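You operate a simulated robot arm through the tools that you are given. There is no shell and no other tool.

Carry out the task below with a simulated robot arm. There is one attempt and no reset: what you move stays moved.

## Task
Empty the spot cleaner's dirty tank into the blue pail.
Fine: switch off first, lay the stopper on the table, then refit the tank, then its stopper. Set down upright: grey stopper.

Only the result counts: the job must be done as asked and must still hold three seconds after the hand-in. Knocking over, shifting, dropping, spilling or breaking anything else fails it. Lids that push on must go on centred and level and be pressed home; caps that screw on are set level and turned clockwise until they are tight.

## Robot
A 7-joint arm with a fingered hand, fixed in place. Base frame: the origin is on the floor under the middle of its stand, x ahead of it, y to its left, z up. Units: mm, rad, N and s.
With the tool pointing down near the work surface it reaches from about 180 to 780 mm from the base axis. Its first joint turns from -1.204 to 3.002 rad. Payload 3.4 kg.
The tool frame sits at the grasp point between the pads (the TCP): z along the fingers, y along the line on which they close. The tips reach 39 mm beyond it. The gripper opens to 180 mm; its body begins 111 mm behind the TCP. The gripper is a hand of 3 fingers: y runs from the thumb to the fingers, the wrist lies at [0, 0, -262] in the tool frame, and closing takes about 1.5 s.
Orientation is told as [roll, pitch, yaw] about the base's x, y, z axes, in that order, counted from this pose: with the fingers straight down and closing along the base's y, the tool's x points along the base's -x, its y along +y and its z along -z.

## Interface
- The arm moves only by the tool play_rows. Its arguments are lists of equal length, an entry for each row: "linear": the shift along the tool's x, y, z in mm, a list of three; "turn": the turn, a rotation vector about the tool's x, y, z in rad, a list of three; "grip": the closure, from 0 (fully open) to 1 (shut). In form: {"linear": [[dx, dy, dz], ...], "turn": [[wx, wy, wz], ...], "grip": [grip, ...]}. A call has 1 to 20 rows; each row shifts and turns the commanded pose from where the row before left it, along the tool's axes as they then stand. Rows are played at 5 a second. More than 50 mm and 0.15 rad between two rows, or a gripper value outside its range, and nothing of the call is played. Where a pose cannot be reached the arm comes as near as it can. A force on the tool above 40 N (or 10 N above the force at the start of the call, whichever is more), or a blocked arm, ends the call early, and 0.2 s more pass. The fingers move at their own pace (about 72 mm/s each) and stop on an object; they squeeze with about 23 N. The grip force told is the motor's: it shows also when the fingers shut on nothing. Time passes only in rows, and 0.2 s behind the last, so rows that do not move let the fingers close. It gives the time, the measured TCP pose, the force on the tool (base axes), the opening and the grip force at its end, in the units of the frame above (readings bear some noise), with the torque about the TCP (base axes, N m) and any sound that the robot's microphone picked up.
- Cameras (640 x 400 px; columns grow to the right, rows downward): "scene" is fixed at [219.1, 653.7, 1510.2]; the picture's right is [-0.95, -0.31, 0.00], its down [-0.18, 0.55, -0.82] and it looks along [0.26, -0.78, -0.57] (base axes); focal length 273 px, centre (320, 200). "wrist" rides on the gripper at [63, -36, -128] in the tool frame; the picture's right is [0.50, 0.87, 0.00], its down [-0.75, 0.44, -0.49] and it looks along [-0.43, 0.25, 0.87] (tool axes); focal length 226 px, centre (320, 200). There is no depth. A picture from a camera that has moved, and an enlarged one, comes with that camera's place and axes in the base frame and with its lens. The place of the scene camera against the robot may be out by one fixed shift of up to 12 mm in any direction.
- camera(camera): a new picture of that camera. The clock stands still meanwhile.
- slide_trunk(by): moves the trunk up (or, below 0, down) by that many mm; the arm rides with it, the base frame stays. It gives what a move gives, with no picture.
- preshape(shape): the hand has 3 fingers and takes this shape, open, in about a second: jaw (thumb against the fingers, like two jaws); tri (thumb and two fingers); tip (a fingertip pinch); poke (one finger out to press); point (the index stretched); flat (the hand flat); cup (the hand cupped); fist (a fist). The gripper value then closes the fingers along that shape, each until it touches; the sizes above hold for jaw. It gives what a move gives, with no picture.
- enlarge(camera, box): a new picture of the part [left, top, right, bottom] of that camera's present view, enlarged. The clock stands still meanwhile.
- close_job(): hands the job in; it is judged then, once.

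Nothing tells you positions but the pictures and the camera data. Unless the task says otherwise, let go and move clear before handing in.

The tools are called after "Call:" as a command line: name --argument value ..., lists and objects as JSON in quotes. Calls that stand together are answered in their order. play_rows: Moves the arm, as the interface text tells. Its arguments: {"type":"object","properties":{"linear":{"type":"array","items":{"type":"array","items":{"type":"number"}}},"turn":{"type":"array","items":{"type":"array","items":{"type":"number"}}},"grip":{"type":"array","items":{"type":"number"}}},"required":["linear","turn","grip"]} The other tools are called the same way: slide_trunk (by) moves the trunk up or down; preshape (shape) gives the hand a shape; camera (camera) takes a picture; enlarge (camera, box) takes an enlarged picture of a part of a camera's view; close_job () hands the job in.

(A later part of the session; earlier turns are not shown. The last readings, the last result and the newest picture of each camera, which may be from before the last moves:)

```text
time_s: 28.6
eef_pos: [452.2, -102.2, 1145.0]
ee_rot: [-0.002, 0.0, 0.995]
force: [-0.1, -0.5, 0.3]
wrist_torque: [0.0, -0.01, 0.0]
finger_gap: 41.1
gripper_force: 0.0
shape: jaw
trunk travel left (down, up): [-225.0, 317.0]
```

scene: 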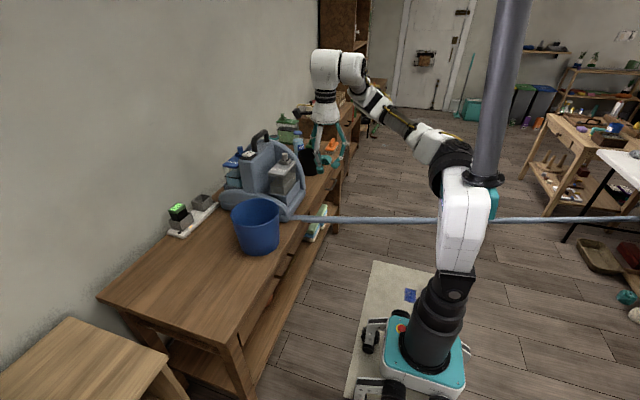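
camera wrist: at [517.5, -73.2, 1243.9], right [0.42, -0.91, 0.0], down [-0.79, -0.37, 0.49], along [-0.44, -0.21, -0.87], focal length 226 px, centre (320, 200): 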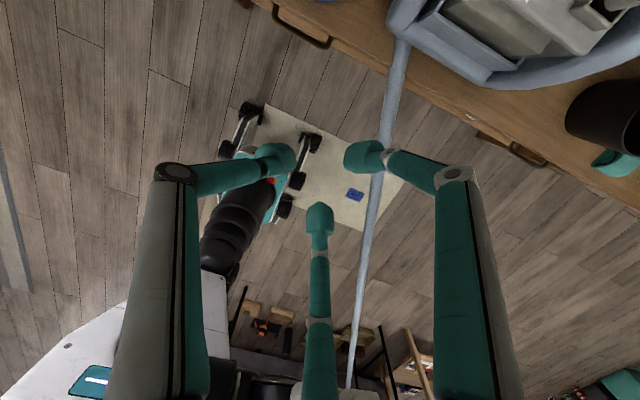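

Call:
play_rows --linear '[[3.9, -41.5, 3.6], [3.9, -41.5, 3.6], [3.9, -41.5, 3.6], [3.9, -41.5, 3.6], [3.9, -41.5, 3.6], [3.9, -41.5, 3.6], [3.9, -41.5, 3.6], [0, 0, 0]]' --turn '[[0, 0, 0], [0, 0, 0], [0, 0, 0], [0, 0, 0], [0, 0, 0], [0, 0, 0], [0, 0, 0], [0, 0, 0]]' --grip '[0.77, 0.77, 0.77, 0.77, 0.77, 0.77, 0.77, 0.77]'

Call:
camera --camera "wrist"

Call:
enlarge --camera "wrist" --box '[240, 90, 400, 220]'

Call:
enlarge --camera "scene" --box '[240, 100, 320, 170]'

```text
time_s: 30.4
eef_pos: [681.5, -285.0, 1121.7]
ee_rot: [-0.005, 0.0, 0.997]
force: [-0.6, 0.0, 0.1]
wrist_torque: [-0.05, -0.01, 0.03]
finger_gap: 41.3
gripper_force: 0.0
shape: jaw
trunk travel left (down, up): [-225.0, 317.0]
```

```text
taken
camera wrist: at [678.0, -357.6, 1250.1], right [-1.0, 0.05, 0.0], down [0.04, 0.87, 0.49], along [0.03, 0.49, -0.87], focal length 226 px, centre (320, 200)
```

wrist: 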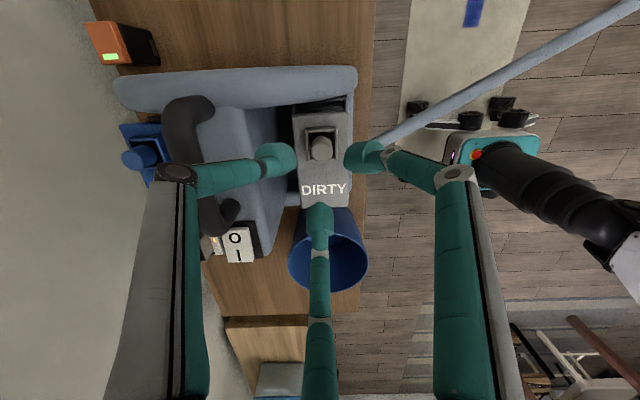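

```text
3.08 times, centred on (320, 155) of wrist
camera zoom: at [678.0, -357.6, 1250.1], right [-1.0, 0.05, 0.0], down [0.04, 0.87, 0.49], along [0.03, 0.49, -0.87], focal length 696 px, centre (320, 338)
```

zoom: 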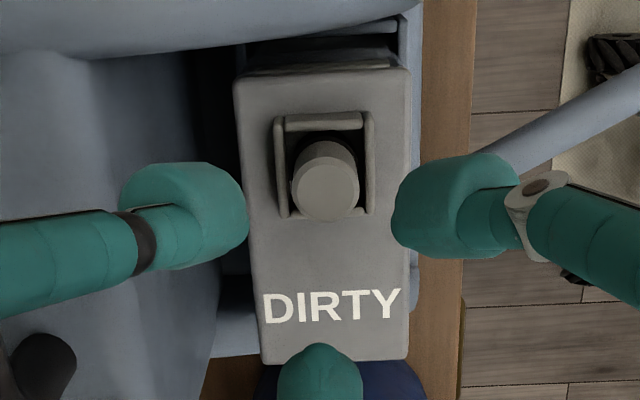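

```text
5.71 times, centred on (280, 135) of scene
camera zoom: at [219.1, 653.7, 1510.2], right [-0.95, -0.31, 0.0], down [-0.18, 0.55, -0.82], along [0.26, -0.78, -0.57], focal length 1561 px, centre (549, 571)
```

zoom: 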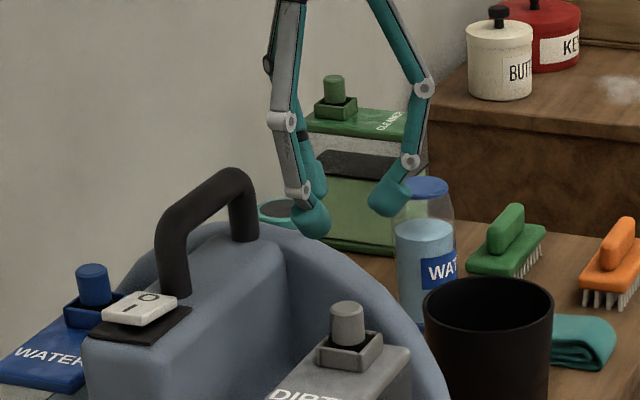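

The stopper is nearly on the tool axis at (679.6, -283.3). I'll narrow the fingers slightly, trim the offset and descend in stages.

Call:
play_rows --linear '[[0, 1.8, 10], [0, 0, 25], [0, 0, 25], [0, 0, 12], [0, 0, 0]]' --turn '[[0, 0, 0], [0, 0, 0], [0, 0, 0], [0, 0, 0], [0, 0, 0]]' --grip '[0.8, 0.8, 0.8, 0.8, 0.8]'

Call:
enlarge --camera "wrist" --box '[240, 90, 400, 220]'

Call:
enlarge --camera "scene" --box '[250, 120, 310, 170]'

```text
time_s: 31.6
eef_pos: [681.5, -282.3, 1048.8]
ee_rot: [-0.001, 0.0, 0.996]
force: [0.2, -0.6, -0.7]
wrist_torque: [-0.01, 0.01, 0.02]
finger_gap: 36.2
gripper_force: 0.1
shape: jaw
trunk travel left (down, up): [-225.0, 317.0]
```

```text
3.08 times, centred on (320, 155) of wrist
camera zoom: at [677.4, -355.9, 1177.8], right [-1.0, 0.05, 0.0], down [0.04, 0.87, 0.49], along [0.03, 0.49, -0.87], focal length 696 px, centre (320, 338)
```

zoom: 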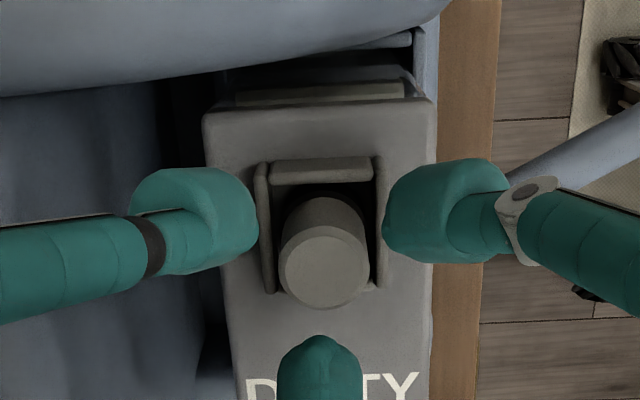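

```text
8.00 times, centred on (280, 145) of scene
camera zoom: at [219.1, 653.7, 1510.2], right [-0.95, -0.31, 0.0], down [-0.18, 0.55, -0.82], along [0.26, -0.78, -0.57], focal length 2185 px, centre (640, 640)
```

zoom: 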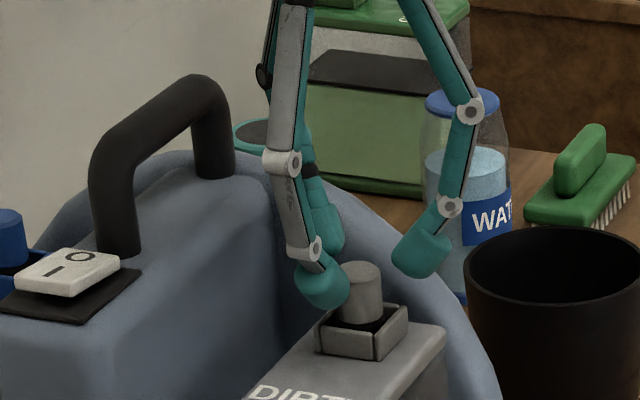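

Fingertips are level with the stopper top and centred within 2 mm. I'll lower 24 mm with a tiny trim, then close.

Call:
play_rows --linear '[[-1.0, 1.6, 8], [0, 0, 8], [0, 0, 8], [0, 0, 0]]' --turn '[[0, 0, 0], [0, 0, 0], [0, 0, 0], [0, 0, 0]]' --grip '[0.8, 0.8, 0.8, 0.8]'

Call:
enlarge --camera "wrist" --box '[240, 90, 400, 220]'

Call:
enlarge --camera "scene" --box '[250, 120, 310, 170]'

```text
time_s: 32.6
eef_pos: [680.1, -281.2, 1024.1]
ee_rot: [-0.003, -0.001, 0.997]
force: [-0.1, 0.0, 0.2]
wrist_torque: [0.01, -0.03, -0.04]
finger_gap: 36.3
gripper_force: 0.1
shape: jaw
trunk travel left (down, up): [-225.0, 317.0]
```

```text
3.08 times, centred on (320, 155) of wrist
camera zoom: at [676.0, -354.0, 1153.5], right [-1.0, 0.05, 0.0], down [0.04, 0.87, 0.49], along [0.03, 0.49, -0.87], focal length 696 px, centre (320, 338)
```

zoom: 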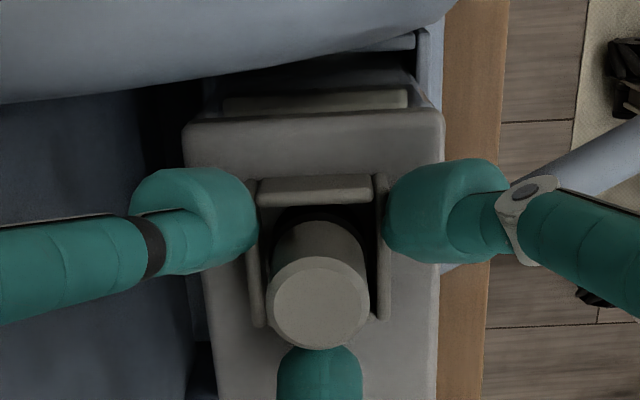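

```text
8.00 times, centred on (280, 145) of scene
camera zoom: at [219.1, 653.7, 1510.2], right [-0.95, -0.31, 0.0], down [-0.18, 0.55, -0.82], along [0.26, -0.78, -0.57], focal length 2185 px, centre (640, 640)
```

zoom: 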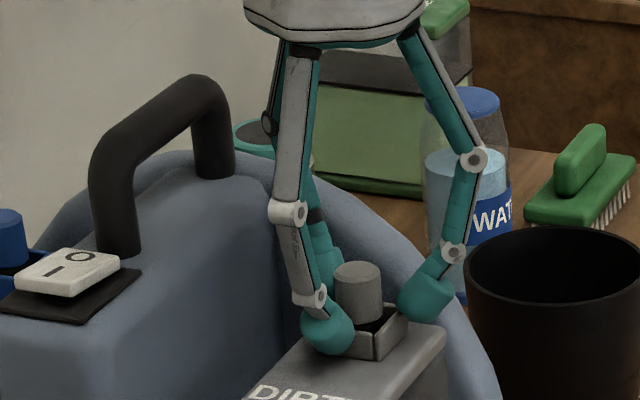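

Call:
play_rows --linear '[[0, 0, 0], [0, 0, 0], [0, 0, 0], [0, 0, 0], [0, 0, 0], [0, 0, 0]]' --turn '[[0, 0, 0], [0, 0, 0], [0, 0, 0], [0, 0, 0], [0, 0, 0], [0, 0, 0]]' --grip '[0.86, 0.9, 0.95, 1, 1, 1]'

Call:
enlarge --camera "wrist" --box '[240, 90, 400, 220]'

Call:
enlarge --camera "scene" --box '[250, 120, 310, 170]'

```text
time_s: 34.0
eef_pos: [679.1, -281.1, 1025.1]
ee_rot: [-0.002, -0.001, 0.998]
force: [1.1, 4.1, 1.5]
wrist_torque: [0.2, 0.03, 0.18]
finger_gap: 28.3
gripper_force: 22.4
shape: jaw
trunk travel left (down, up): [-225.0, 317.0]
```

```text
3.08 times, centred on (320, 155) of wrist
camera zoom: at [676.1, -353.3, 1153.8], right [-1.0, 0.05, 0.0], down [0.04, 0.87, 0.49], along [0.03, 0.49, -0.87], focal length 696 px, centre (320, 338)
```

zoom: 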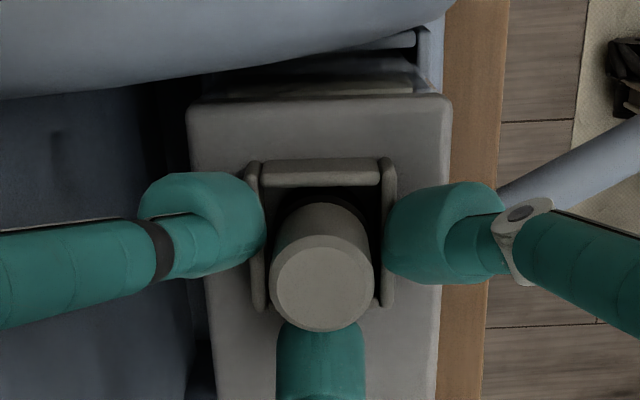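

```text
8.00 times, centred on (280, 145) of scene
camera zoom: at [219.1, 653.7, 1510.2], right [-0.95, -0.31, 0.0], down [-0.18, 0.55, -0.82], along [0.26, -0.78, -0.57], focal length 2185 px, centre (640, 640)
```

zoom: 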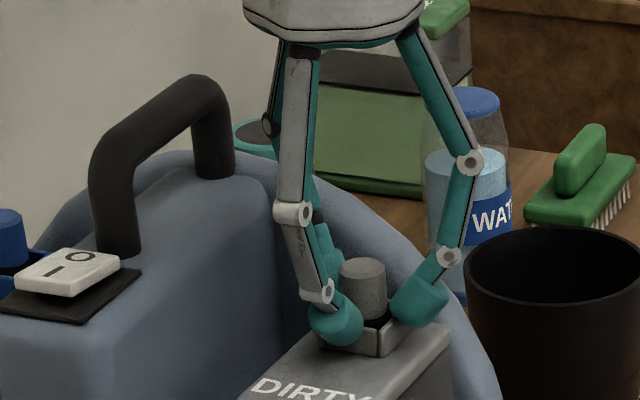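

The closing fingers nudged the tank about 4–5 mm within its pocket, so a fingertip is bearing on the collar and I'm slightly too low. I'll open, rise a little and re-check.

Call:
play_rows --linear '[[0, 0, 0], [0, 0, 0], [0, 0, 0], [0, 0, -6], [0, 0, -6], [0, 0, 0]]' --turn '[[0, 0, 0], [0, 0, 0], [0, 0, 0], [0, 0, 0], [0, 0, 0], [0, 0, 0]]' --grip '[0.8, 0.78, 0.78, 0.78, 0.78, 0.78]'

Call:
enlarge --camera "wrist" --box '[240, 90, 400, 220]'

Call:
enlarge --camera "scene" --box '[260, 135, 305, 170]'

```text
time_s: 35.4
eef_pos: [679.1, -281.6, 1035.5]
ee_rot: [-0.001, 0.001, 0.998]
force: [-0.1, 1.2, -0.6]
wrist_torque: [0.0, 0.03, 0.01]
finger_gap: 39.2
gripper_force: 0.0
shape: jaw
trunk travel left (down, up): [-225.0, 317.0]
```

```text
3.08 times, centred on (320, 155) of wrist
camera zoom: at [675.8, -353.6, 1164.6], right [-1.0, 0.05, 0.0], down [0.04, 0.87, 0.49], along [0.03, 0.49, -0.87], focal length 696 px, centre (320, 338)
```

zoom: 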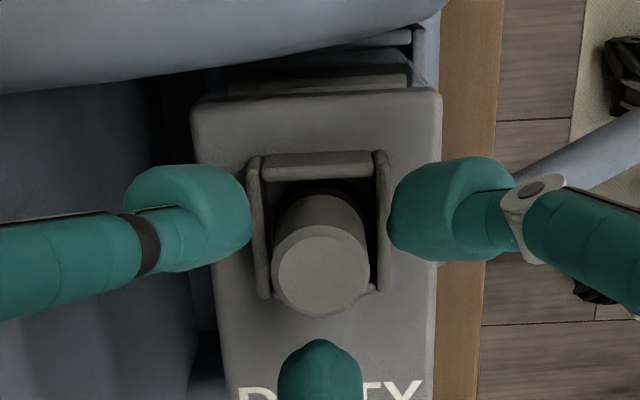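

```text
11.43 times, centred on (282, 152) of scene
camera zoom: at [219.1, 653.7, 1510.2], right [-0.95, -0.31, 0.0], down [-0.18, 0.55, -0.82], along [0.26, -0.78, -0.57], focal length 3122 px, centre (749, 743)
```

zoom: 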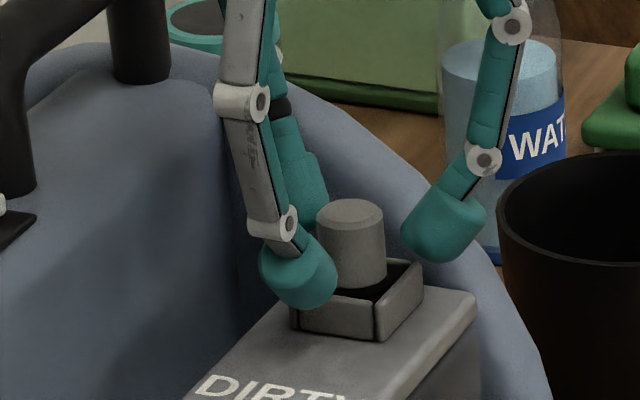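

Call:
play_rows --linear '[[3.5, -1.7, 3], [0, 0, 3], [0, 0, 0]]' --turn '[[0, 0, 0], [0, 0, 0], [0, 0, 0]]' --grip '[0.8, 0.8, 0.8]'

Call:
enlarge --camera "wrist" --box '[240, 90, 400, 220]'

Call:
enlarge --camera "scene" --box '[260, 135, 305, 170]'

```text
time_s: 36.2
eef_pos: [678.6, -283.8, 1031.1]
ee_rot: [-0.003, 0.0, 0.996]
force: [0.0, -0.1, 0.1]
wrist_torque: [-0.02, 0.0, -0.03]
finger_gap: 36.2
gripper_force: 0.0
shape: jaw
trunk travel left (down, up): [-225.0, 317.0]
```

```text
3.08 times, centred on (320, 155) of wrist
camera zoom: at [675.7, -357.4, 1159.3], right [-1.0, 0.05, 0.0], down [0.04, 0.87, 0.49], along [0.03, 0.49, -0.87], focal length 696 px, centre (320, 338)
```

zoom: 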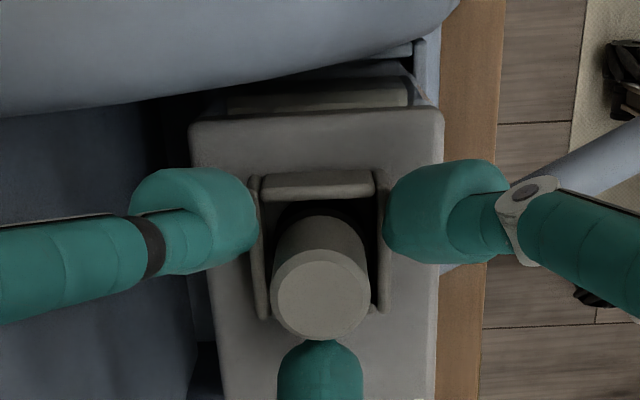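

```text
11.43 times, centred on (282, 152) of scene
camera zoom: at [219.1, 653.7, 1510.2], right [-0.95, -0.31, 0.0], down [-0.18, 0.55, -0.82], along [0.26, -0.78, -0.57], focal length 3122 px, centre (749, 743)
```

zoom: 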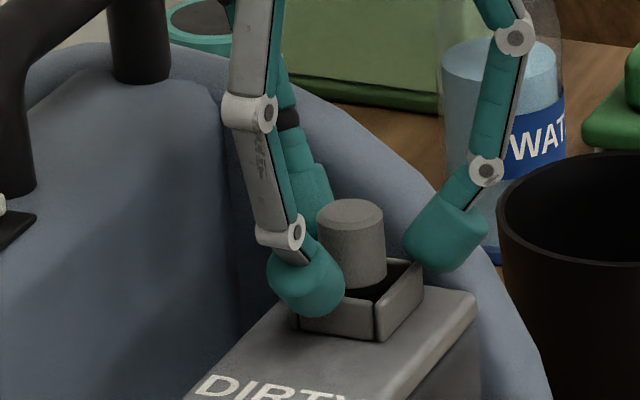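

Centred now. I'll close gently.

Call:
play_rows --linear '[[0, 0, 0], [0, 0, 0], [0, 0, 0], [0, 0, 0], [0, 0, 0], [0, 0, 0]]' --turn '[[0, 0, 0], [0, 0, 0], [0, 0, 0], [0, 0, 0], [0, 0, 0], [0, 0, 0]]' --grip '[0.84, 0.86, 0.88, 0.92, 1, 1]'

Call:
enlarge --camera "wrist" --box '[240, 90, 400, 220]'

Call:
enlarge --camera "scene" --box '[260, 135, 305, 170]'

```text
time_s: 37.6
eef_pos: [680.5, -284.1, 1030.2]
ee_rot: [-0.001, 0.0, 0.995]
force: [0.0, 0.0, 0.4]
wrist_torque: [0.03, 0.0, 0.02]
finger_gap: 19.7
gripper_force: 23.0
shape: jaw
trunk travel left (down, up): [-225.0, 317.0]
```

```text
3.08 times, centred on (320, 155) of wrist
camera zoom: at [675.7, -357.5, 1159.3], right [-1.0, 0.05, 0.0], down [0.04, 0.87, 0.49], along [0.03, 0.49, -0.87], focal length 696 px, centre (320, 338)
```

zoom: 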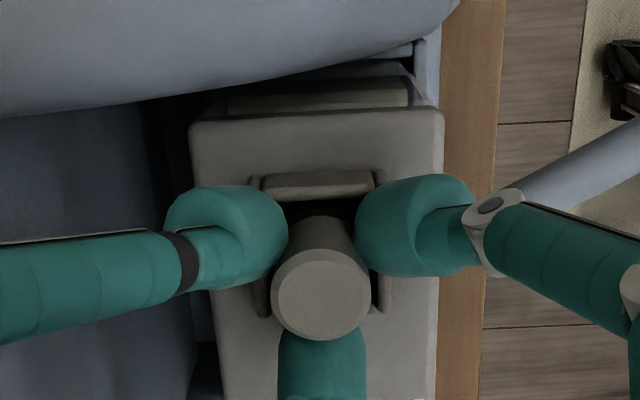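

```text
11.43 times, centred on (282, 152) of scene
camera zoom: at [219.1, 653.7, 1510.2], right [-0.95, -0.31, 0.0], down [-0.18, 0.55, -0.82], along [0.26, -0.78, -0.57], focal length 3122 px, centre (749, 743)
```

zoom: 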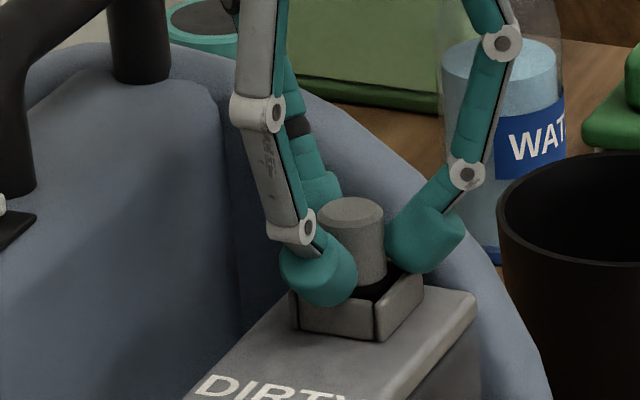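

The stopper is gripped and the tank hasn't moved. I'll pull straight up slowly and watch the force.

Call:
play_rows --linear '[[0, 0, -2], [0, 0, -3], [0, 0, -4], [0, 0, -5], [0, 0, -6], [0, 0, 0]]' --turn '[[0, 0, 0], [0, 0, 0], [0, 0, 0], [0, 0, 0], [0, 0, 0], [0, 0, 0]]' --grip '[1, 1, 1, 1, 1, 1]'

Call:
enlarge --camera "wrist" --box '[240, 90, 400, 220]'

Call:
enlarge --camera "scene" --box '[260, 135, 305, 170]'

```text
time_s: 39.0
eef_pos: [679.1, -285.4, 1050.6]
ee_rot: [-0.003, 0.003, 0.997]
force: [-0.3, -0.4, 0.1]
wrist_torque: [-0.03, 0.02, 0.02]
finger_gap: 19.5
gripper_force: 23.4
shape: jaw
trunk travel left (down, up): [-225.0, 317.0]
```

```text
3.08 times, centred on (320, 155) of wrist
camera zoom: at [675.6, -357.9, 1178.8], right [-1.0, 0.05, 0.0], down [0.04, 0.87, 0.49], along [0.03, 0.49, -0.87], focal length 696 px, centre (320, 338)
```

zoom: 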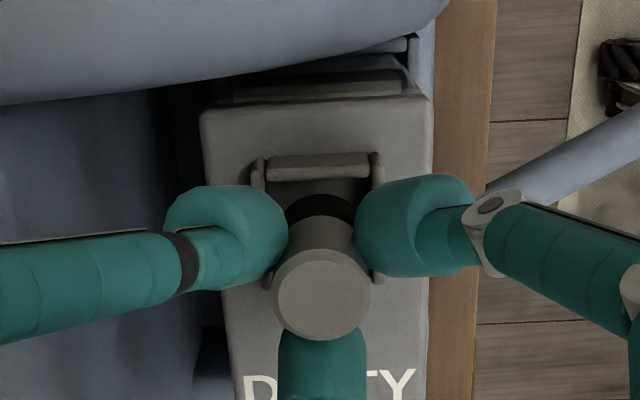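

```text
11.43 times, centred on (282, 152) of scene
camera zoom: at [219.1, 653.7, 1510.2], right [-0.95, -0.31, 0.0], down [-0.18, 0.55, -0.82], along [0.26, -0.78, -0.57], focal length 3122 px, centre (749, 743)
```

zoom: 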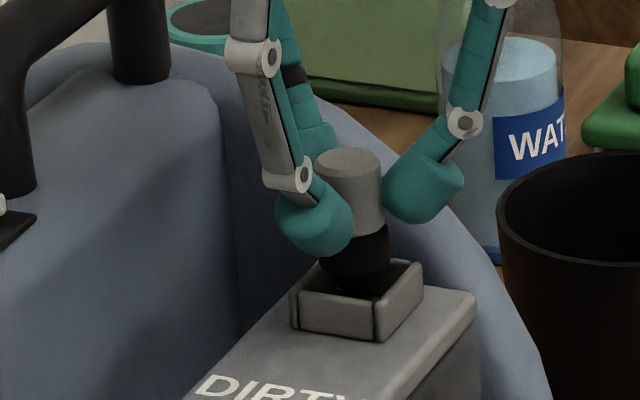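

The stopper came out freely, and it has a black plug below the knob. I'll lift clear and look at it.

Call:
play_rows --linear '[[0, 0, -20], [0, 0, -40], [0, 0, -40], [0, 0, 0]]' --turn '[[0, 0, 0], [0, 0, 0], [0, 0, 0], [0, 0, 0]]' --grip '[1, 1, 1, 1]'

Call:
enlarge --camera "scene" --box '[255, 100, 310, 145]'

Call:
enlarge --camera "wrist" --box '[230, 60, 410, 210]'

Call:
camera --camera "scene"

```text
time_s: 40.0
eef_pos: [679.4, -286.0, 1152.0]
ee_rot: [0.001, 0.001, 0.998]
force: [-0.5, -0.7, -0.9]
wrist_torque: [0.03, 0.03, -0.02]
finger_gap: 19.9
gripper_force: 22.7
shape: jaw
trunk travel left (down, up): [-225.0, 317.0]
```

```text
8.89 times, centred on (282, 122) of scene
camera zoom: at [219.1, 653.7, 1510.2], right [-0.95, -0.31, 0.0], down [-0.18, 0.55, -0.82], along [0.26, -0.78, -0.57], focal length 2428 px, centre (653, 889)
```

zoom: 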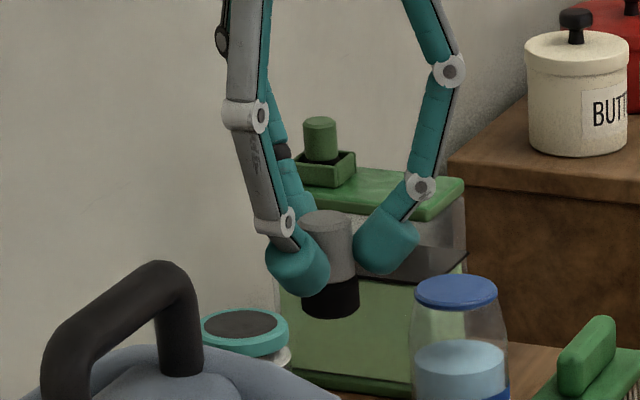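

```text
2.67 times, centred on (320, 135) of wrist
camera zoom: at [675.8, -358.4, 1280.3], right [-1.0, 0.05, 0.0], down [0.04, 0.87, 0.49], along [0.02, 0.49, -0.87], focal length 603 px, centre (320, 373)
```

zoom: 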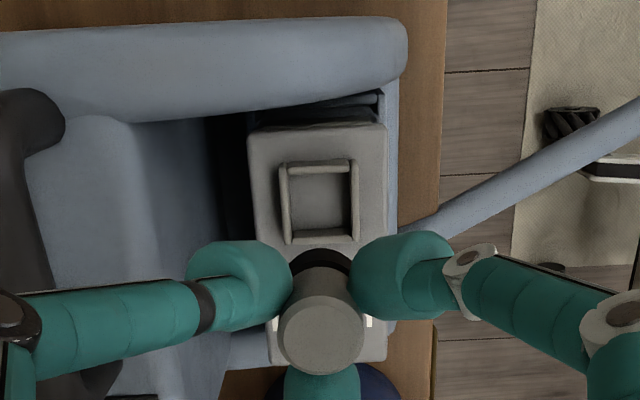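

```text
taken
```

scene: 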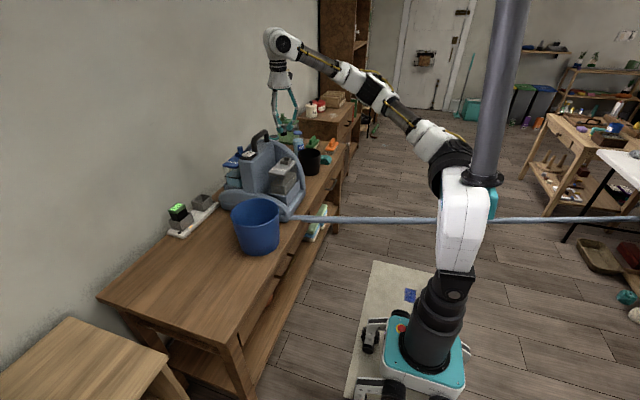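

The stopper is about 42 mm tall, with its bottom about 62 mm below the TCP. I'll carry it past the pail to free table near (640, 170).

Call:
play_rows --linear '[[21.7, 33.6, 0], [-38.3, 24.8, 0], [-38.3, 24.8, 0], [-38.3, 24.8, 0], [-38.3, 24.8, 0], [-38.3, 24.8, 0], [-38.3, 24.8, 0], [-38.3, 24.8, 0], [-38.3, 24.8, 0], [-38.3, 24.8, 0], [-38.3, 24.8, 0], [0, 0, 0]]' --turn '[[0, 0, 0], [0, 0, 0], [0, 0, 0], [0, 0, 0], [0, 0, 0], [0, 0, 0], [0, 0, 0], [0, 0, 0], [0, 0, 0], [0, 0, 0], [0, 0, 0], [0, 0, 0]]' --grip '[1, 1, 1, 1, 1, 1, 1, 1, 1, 1, 1, 1]'

Call:
camera --camera "wrist"

Call:
camera --camera "scene"

```text
time_s: 42.6
eef_pos: [637.5, 174.6, 1147.1]
ee_rot: [-0.001, 0.004, 0.997]
force: [0.7, 0.2, 0.0]
wrist_torque: [-0.01, 0.01, 0.0]
finger_gap: 19.6
gripper_force: 22.4
shape: jaw
trunk travel left (down, up): [-225.0, 317.0]
```

```text
taken
camera wrist: at [635.1, 101.1, 1276.5], right [-1.0, 0.05, 0.0], down [0.04, 0.87, 0.49], along [0.02, 0.49, -0.87], focal length 226 px, centre (320, 200)
```

wrist: 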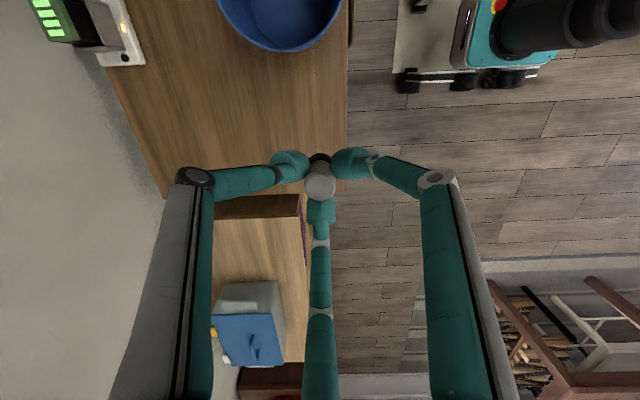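

```text
taken
```

scene: 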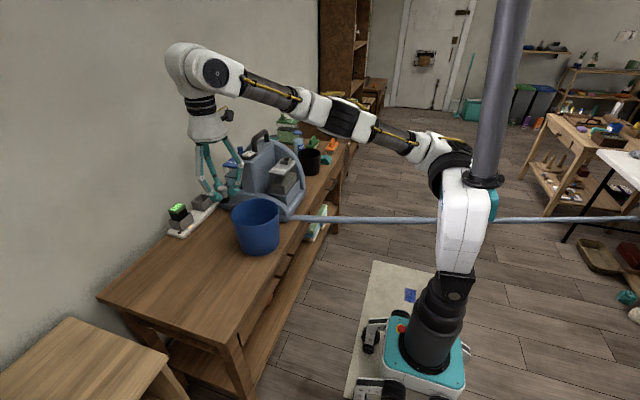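

Table near edge is at x≈582 and its far end at y≈367. I'll set the stopper at about (655, 215), descending in stages.

Call:
play_rows --linear '[[-43.1, 7, 0], [0, 0, 45], [0, 0, 45], [0, 0, 45], [0, 0, 45], [0, 0, 45], [0, 0, 30], [0, 0, 0]]' --turn '[[0, 0, 0], [0, 0, 0], [0, 0, 0], [0, 0, 0], [0, 0, 0], [0, 0, 0], [0, 0, 0], [0, 0, 0]]' --grip '[1, 1, 1, 1, 1, 1, 1, 1]'

Call:
camera --camera "wrist"

Call:
enlarge --camera "scene" --box '[100, 150, 280, 290]'

```text
time_s: 44.4
eef_pos: [641.5, 183.3, 894.1]
ee_rot: [-0.002, 0.002, 0.998]
force: [0.0, -0.4, -0.5]
wrist_torque: [0.01, 0.03, 0.02]
finger_gap: 19.5
gripper_force: 23.6
shape: jaw
out of reach, approached as far as the arm can: row 1
trunk travel left (down, up): [-225.0, 317.0]
```

```text
taken
camera wrist: at [637.4, 109.9, 1022.2], right [-1.0, 0.05, 0.0], down [0.04, 0.87, 0.49], along [0.03, 0.49, -0.87], focal length 226 px, centre (320, 200)
```

wrist: 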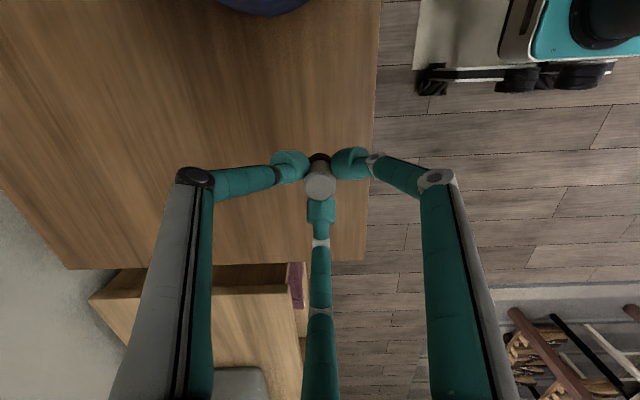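

```text
2.86 times, centred on (190, 220) of scene
camera zoom: at [219.1, 653.7, 1510.2], right [-0.95, -0.31, 0.0], down [-0.18, 0.55, -0.82], along [0.26, -0.78, -0.57], focal length 780 px, centre (691, 143)
```

zoom: 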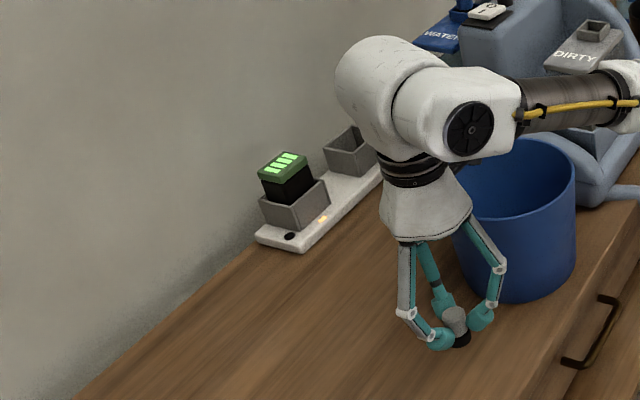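

The arm stopped slightly short, at (641, 183), but that spot is free table and works. I'll lower toward the surface.

Call:
play_rows --linear '[[0, 0, 25], [0, 0, 20], [0, 0, 12], [0, 0, 0]]' --turn '[[0, 0, 0], [0, 0, 0], [0, 0, 0], [0, 0, 0]]' --grip '[1, 1, 1, 1]'

Call:
enlarge --camera "scene" --box '[190, 220, 260, 270]'

```text
time_s: 45.4
eef_pos: [643.2, 180.9, 839.3]
ee_rot: [-0.001, 0.002, 0.995]
force: [0.3, 0.4, -0.5]
wrist_torque: [-0.02, -0.01, -0.02]
finger_gap: 19.5
gripper_force: 22.8
shape: jaw
trunk travel left (down, up): [-225.0, 317.0]
```

```text
8.00 times, centred on (225, 245) of scene
camera zoom: at [219.1, 653.7, 1510.2], right [-0.95, -0.31, 0.0], down [-0.18, 0.55, -0.82], along [0.26, -0.78, -0.57], focal length 2185 px, centre (1080, -160)
```

zoom: 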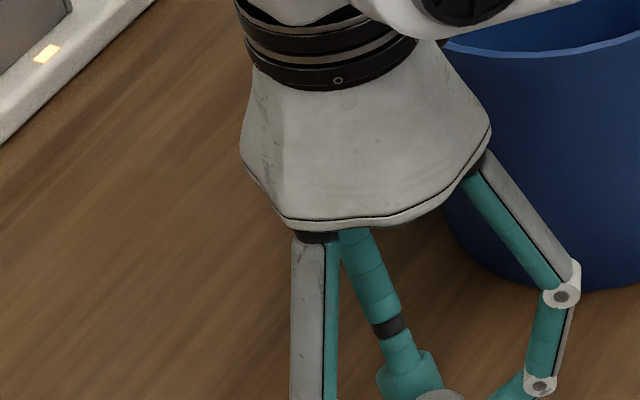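

Call:
play_rows --linear '[[0, 0, 3], [0, 0, 3], [0, 0, 2], [0, 0, 2], [0, 0, 0]]' --turn '[[0, 0, 0], [0, 0, 0], [0, 0, 0], [0, 0, 0], [0, 0, 0]]' --grip '[1, 1, 1, 1, 1]'

Call:
enlarge --camera "scene" --box '[200, 245, 270, 300]'

```text
time_s: 46.6
eef_pos: [642.2, 181.1, 826.9]
ee_rot: [-0.002, -0.001, 0.997]
force: [-0.5, 0.7, 0.3]
wrist_torque: [-0.01, 0.05, 0.01]
finger_gap: 19.1
gripper_force: 22.5
shape: jaw
trunk travel left (down, up): [-225.0, 317.0]
```

```text
7.27 times, centred on (235, 272) of scene
camera zoom: at [219.1, 653.7, 1510.2], right [-0.95, -0.31, 0.0], down [-0.18, 0.55, -0.82], along [0.26, -0.78, -0.57], focal length 1986 px, centre (938, -327)
```

zoom: 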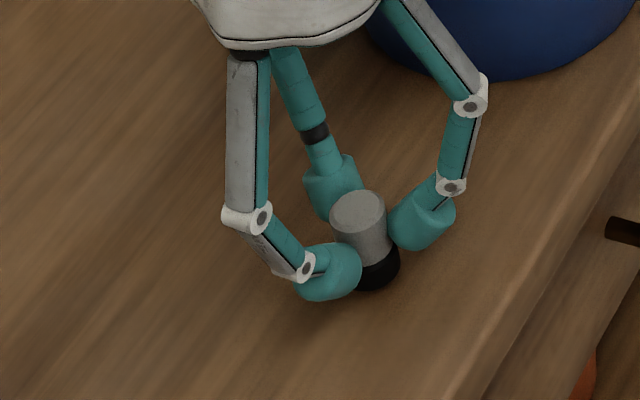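

Call:
play_rows --linear '[[0, 0, 1.5], [0, 0, 1.5], [0, 0, 1.5], [0, 0, 0]]' --turn '[[0, 0, 0], [0, 0, 0], [0, 0, 0], [0, 0, 0]]' --grip '[1, 1, 1, 1]'

```text
time_s: 47.6
eef_pos: [640.8, 181.7, 823.1]
ee_rot: [-0.003, 0.002, 0.996]
force: [-1.1, -1.0, 0.2]
wrist_torque: [0.02, 0.01, -0.01]
finger_gap: 19.2
gripper_force: 22.6
shape: jaw
trunk travel left (down, up): [-225.0, 317.0]
```

Call:
play_rows --linear '[[0, 0, 1.5], [0, 0, 1.5], [0, 0, 1.5], [0, 0, 0]]' --turn '[[0, 0, 0], [0, 0, 0], [0, 0, 0], [0, 0, 0]]' --grip '[1, 1, 1, 1]'

Call:
enlarge --camera "scene" --box '[200, 245, 270, 300]'

```text
time_s: 48.6
eef_pos: [642.6, 182.4, 819.2]
ee_rot: [-0.002, -0.001, 0.997]
force: [-1.4, -0.6, 4.3]
wrist_torque: [0.02, 0.03, 0.0]
finger_gap: 19.4
gripper_force: 23.4
shape: jaw
trunk travel left (down, up): [-225.0, 317.0]
```

```text
7.27 times, centred on (235, 272) of scene
camera zoom: at [219.1, 653.7, 1510.2], right [-0.95, -0.31, 0.0], down [-0.18, 0.55, -0.82], along [0.26, -0.78, -0.57], focal length 1986 px, centre (938, -327)
```

zoom: 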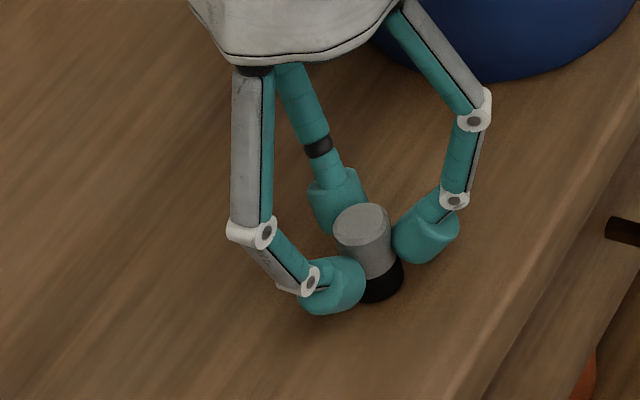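

Contact at about 4 N, with the stopper standing on the table. I'll open slightly to release and rise straight up.

Call:
play_rows --linear '[[0, 0, 0], [0, 0, 0], [0, 0, 0], [0, 0, 0]]' --turn '[[0, 0, 0], [0, 0, 0], [0, 0, 0], [0, 0, 0]]' --grip '[0.88, 0.83, 0.78, 0.76]'

Call:
enlarge --camera "scene" --box '[200, 245, 270, 300]'

Call:
enlarge --camera "wrist" --box '[240, 90, 400, 220]'

```text
time_s: 49.6
eef_pos: [643.2, 181.5, 818.4]
ee_rot: [-0.003, 0.003, 0.997]
force: [0.1, 0.4, -0.5]
wrist_torque: [0.0, -0.03, 0.01]
finger_gap: 42.6
gripper_force: 0.1
shape: jaw
trunk travel left (down, up): [-225.0, 317.0]
```

```text
7.27 times, centred on (235, 272) of scene
camera zoom: at [219.1, 653.7, 1510.2], right [-0.95, -0.31, 0.0], down [-0.18, 0.55, -0.82], along [0.26, -0.78, -0.57], focal length 1986 px, centre (938, -327)
```

zoom: 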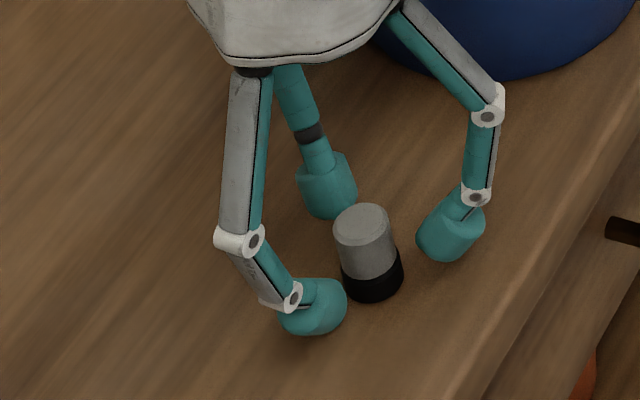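

```text
3.08 times, centred on (320, 155) of wrist
camera zoom: at [638.7, 108.8, 947.3], right [-1.0, 0.05, 0.0], down [0.04, 0.87, 0.49], along [0.03, 0.49, -0.87], focal length 696 px, centre (320, 338)
```

zoom: 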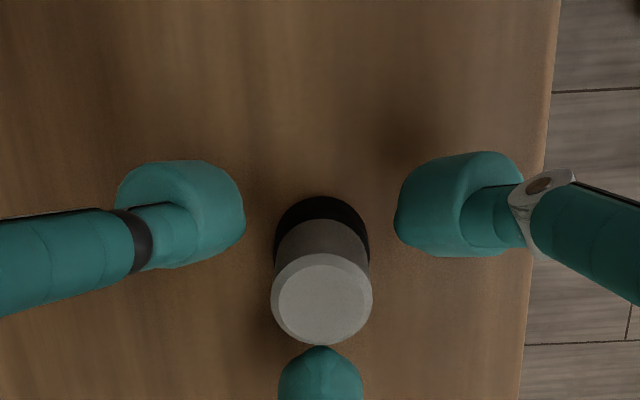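

The stopper is standing upright on the table. I'll rise clear, then test how the other hand shapes close, since the tank needs a good grip near the machine's block.

Call:
play_rows --linear '[[0, 0, -20], [0, 0, -40], [0, 0, -45], [0, 0, -45], [0, 0, -45], [0, 0, -45], [0, 0, 0]]' --turn '[[0, 0, 0], [0, 0, 0], [0, 0, 0], [0, 0, 0], [0, 0, 0], [0, 0, 0], [0, 0, 0]]' --grip '[0.76, 0.76, 0.76, 0.76, 0.76, 0.76, 0.76]'

Call:
enlarge --camera "scene" --box '[140, 130, 300, 280]'

Call:
preshape --shape "tip"

Call:
play_rows --linear '[[0, 0, 0], [0, 0, 0], [0, 0, 0], [0, 0, 0], [0, 0, 0], [0, 0, 0]]' --turn '[[0, 0, 0], [0, 0, 0], [0, 0, 0], [0, 0, 0], [0, 0, 0], [0, 0, 0]]' --grip '[0.6, 0.6, 0.6, 0.6, 0.6, 0.6]'

Call:
enlarge --camera "scene" --box '[160, 120, 280, 230]'

Call:
camera --camera "wrist"

```text
time_s: 51.2
eef_pos: [644.5, 184.1, 1058.9]
ee_rot: [0.001, 0.002, 0.997]
force: [0.1, 0.2, -0.6]
wrist_torque: [0.0, 0.02, 0.0]
finger_gap: 43.1
gripper_force: 0.1
shape: jaw
trunk travel left (down, up): [-225.0, 317.0]
```

```text
2.67 times, centred on (220, 205) of scene
camera zoom: at [219.1, 653.7, 1510.2], right [-0.95, -0.31, 0.0], down [-0.18, 0.55, -0.82], along [0.26, -0.78, -0.57], focal length 728 px, centre (587, 187)
```

zoom: 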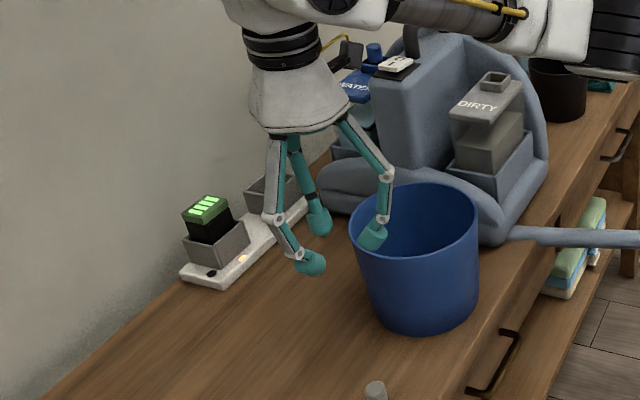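

```text
time_s: 52.1
eef_pos: [644.3, 182.7, 1059.7]
ee_rot: [-0.002, 0.002, 0.996]
force: [-0.4, 0.5, 0.5]
wrist_torque: [0.02, 0.01, 0.01]
finger_gap: 179.9
gripper_force: 0.1
shape: tip
trunk travel left (down, up): [-225.0, 317.0]
```

```text
time_s: 53.5
eef_pos: [643.6, 183.2, 1058.2]
ee_rot: [-0.001, -0.001, 0.995]
force: [0.3, 0.3, -0.2]
wrist_torque: [-0.02, 0.0, -0.04]
finger_gap: 72.5
gripper_force: 0.0
shape: tip
trunk travel left (down, up): [-225.0, 317.0]
```

```text
3.64 times, centred on (220, 175) of scene
camera zoom: at [219.1, 653.7, 1510.2], right [-0.95, -0.31, 0.0], down [-0.18, 0.55, -0.82], along [0.26, -0.78, -0.57], focal length 993 px, centre (684, 291)
```

zoom: 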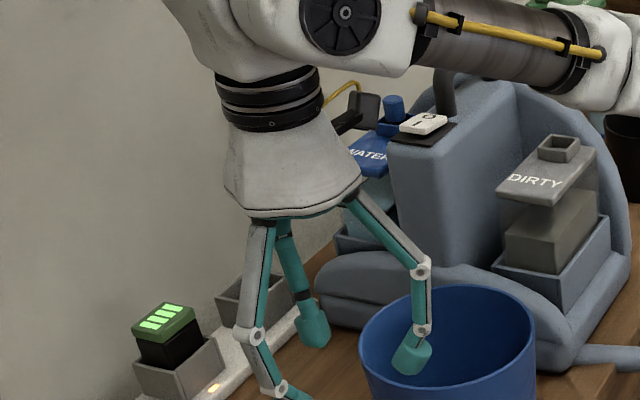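

```text
taken
camera wrist: at [639.9, 110.0, 1188.7], right [-1.0, 0.05, 0.0], down [0.04, 0.87, 0.49], along [0.03, 0.49, -0.87], focal length 226 px, centre (320, 200)
```

wrist: 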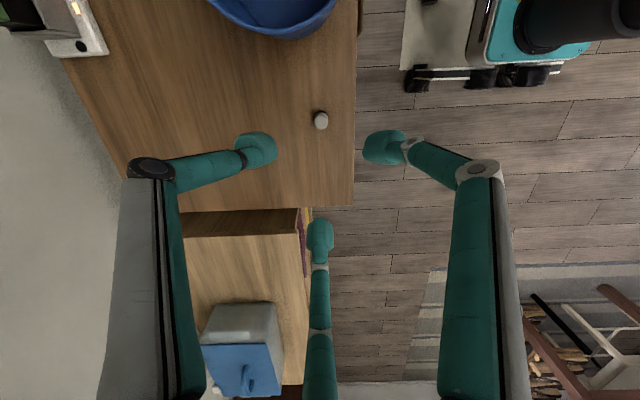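

Call:
preshape --shape "cup"

Call:
enlarge --camera "scene" --box '[160, 120, 280, 230]'

Call:
preshape --shape "flat"

Call:
enlarge --camera "scene" --box '[160, 120, 280, 230]'

Call:
play_rows --linear '[[0, 0, 0], [0, 0, 0], [0, 0, 0], [0, 0, 0], [0, 0, 0], [0, 0, 0]]' --turn '[[0, 0, 0], [0, 0, 0], [0, 0, 0], [0, 0, 0], [0, 0, 0], [0, 0, 0]]' --grip '[0.5, 0.5, 0.5, 0.5, 0.5, 0.5]'

Call:
enlarge --camera "scene" --box '[160, 120, 280, 230]'

Call:
camera --camera "wrist"

```text
time_s: 54.4
eef_pos: [643.1, 182.1, 1060.7]
ee_rot: [-0.002, 0.002, 0.996]
force: [-0.2, 0.1, 0.4]
wrist_torque: [0.01, 0.02, 0.02]
finger_gap: 60.1
gripper_force: 0.0
shape: cup
trunk travel left (down, up): [-225.0, 317.0]
```

```text
3.64 times, centred on (220, 175) of scene
camera zoom: at [219.1, 653.7, 1510.2], right [-0.95, -0.31, 0.0], down [-0.18, 0.55, -0.82], along [0.26, -0.78, -0.57], focal length 993 px, centre (684, 291)
```

zoom: 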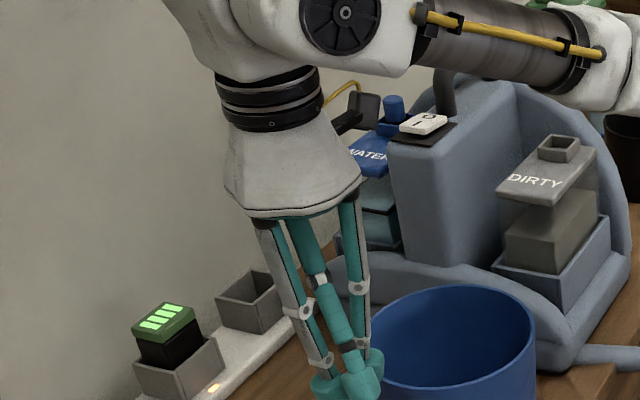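

```text
time_s: 55.3
eef_pos: [642.8, 183.3, 1059.3]
ee_rot: [-0.001, 0.003, 0.997]
force: [0.4, 0.5, 1.2]
wrist_torque: [0.04, 0.0, 0.01]
finger_gap: 0.0
gripper_force: 0.0
shape: flat
trunk travel left (down, up): [-225.0, 317.0]
```

```text
3.64 times, centred on (220, 175) of scene
camera zoom: at [219.1, 653.7, 1510.2], right [-0.95, -0.31, 0.0], down [-0.18, 0.55, -0.82], along [0.26, -0.78, -0.57], focal length 993 px, centre (684, 291)
```

zoom: 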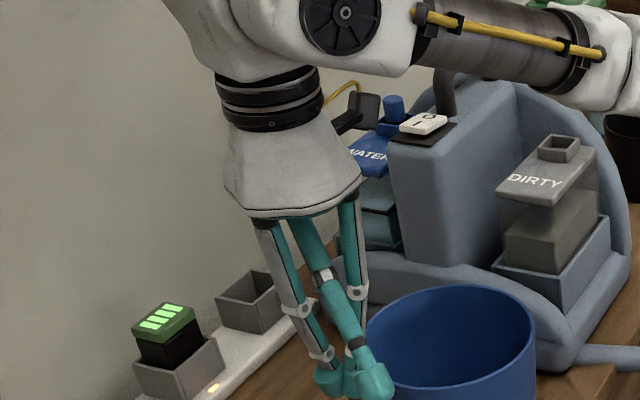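

```text
time_s: 56.7
eef_pos: [643.8, 183.6, 1060.3]
ee_rot: [-0.002, 0.002, 0.996]
force: [0.3, -0.5, 0.3]
wrist_torque: [0.02, 0.01, 0.02]
finger_gap: 0.3
gripper_force: 0.0
shape: flat
trunk travel left (down, up): [-225.0, 317.0]
```

```text
3.64 times, centred on (220, 175) of scene
camera zoom: at [219.1, 653.7, 1510.2], right [-0.95, -0.31, 0.0], down [-0.18, 0.55, -0.82], along [0.26, -0.78, -0.57], focal length 993 px, centre (684, 291)
```

zoom: 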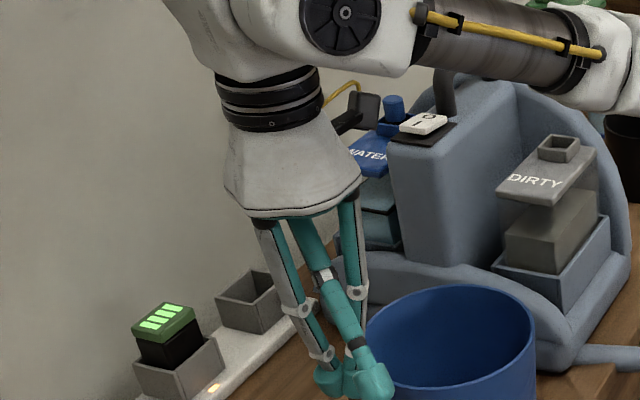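

```text
taken
camera wrist: at [639.9, 110.0, 1188.7], right [-1.0, 0.05, 0.0], down [0.04, 0.87, 0.49], along [0.03, 0.49, -0.87], focal length 226 px, centre (320, 200)
```

wrist: 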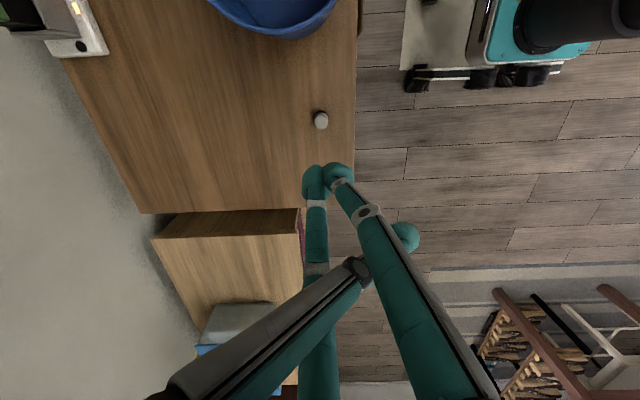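

Only the radial grip is useful for grasping. I'll study the tank and its cradle closely now that the view is clear.

Call:
enlarge --camera "scene" --box '[250, 145, 330, 215]'

Call:
enlarge --camera "scene" --box '[275, 155, 325, 195]'

```text
5.71 times, centred on (290, 180) of scene
camera zoom: at [219.1, 653.7, 1510.2], right [-0.95, -0.31, 0.0], down [-0.18, 0.55, -0.82], along [0.26, -0.78, -0.57], focal length 1561 px, centre (491, 314)
```

zoom: 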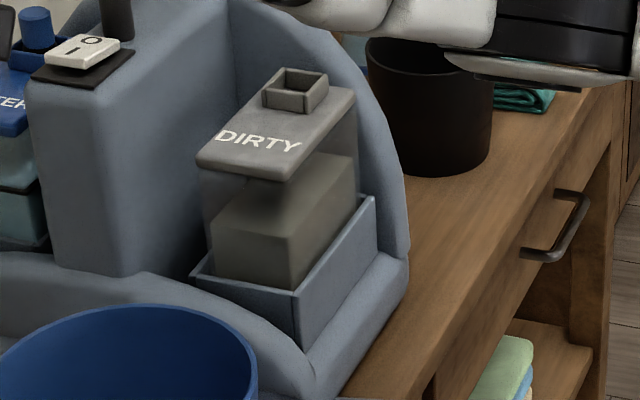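

```text
10.00 times, centred on (300, 175) of scene
camera zoom: at [219.1, 653.7, 1510.2], right [-0.95, -0.31, 0.0], down [-0.18, 0.55, -0.82], along [0.26, -0.78, -0.57], focal length 2732 px, centre (520, 450)
```

zoom: 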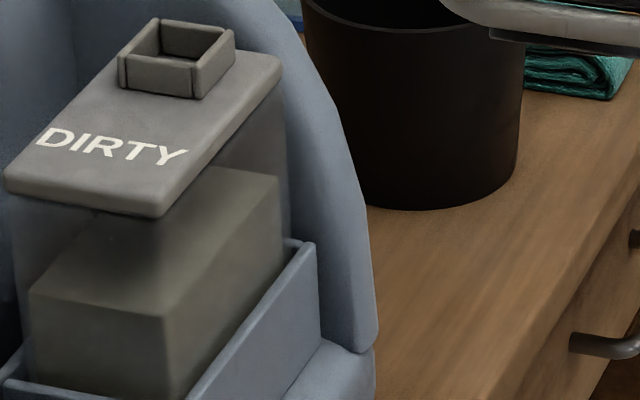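

Nothing else gives a better grip, so I'll use a three-point grasp: one finger on the tank's +y end and two on its long sides. Before touching the full tank, I'll rehearse the pour motion above the pail with an empty hand to be sure the arm can reach it.

Call:
preshape --shape "jaw"

Call:
play_rows --linear '[[0, 0, -20], [0, 0, -20], [0, 0, 0], [0, 0, 0], [0, 0, 0], [0, 0, 0], [0, 0, 0], [0, 0, 0], [0, 0, 0], [0, 0, 0], [0, 0, 0], [0, 0, 0]]' --turn '[[0, 0, 0.1428], [0, 0, 0.1428], [0, 0, 0.1428], [0, 0, 0.1428], [0, 0, 0.1428], [0, 0, 0.1428], [0, 0, 0.1428], [0, 0, 0.1428], [0, 0, 0.1428], [0, 0, 0.1428], [0, 0, 0.1428], [0, 0, 0]]' --grip '[0.5, 0.5, 0.5, 0.5, 0.5, 0.5, 0.5, 0.5, 0.5, 0.5, 0.5, 0.5]'

```text
time_s: 57.6
eef_pos: [643.1, 181.7, 1059.3]
ee_rot: [-0.002, 0.002, 0.997]
force: [-0.1, 0.2, 0.2]
wrist_torque: [0.05, 0.02, -0.01]
finger_gap: 180.3
gripper_force: 0.1
shape: jaw
trunk travel left (down, up): [-225.0, 317.0]
```

```text
time_s: 60.2
eef_pos: [642.0, 181.3, 1099.5]
ee_rot: [-0.001, -0.001, -0.575]
force: [0.4, 0.0, -0.2]
wrist_torque: [0.0, 0.02, -0.04]
finger_gap: 90.5
gripper_force: 0.0
shape: jaw
trunk travel left (down, up): [-225.0, 317.0]
```

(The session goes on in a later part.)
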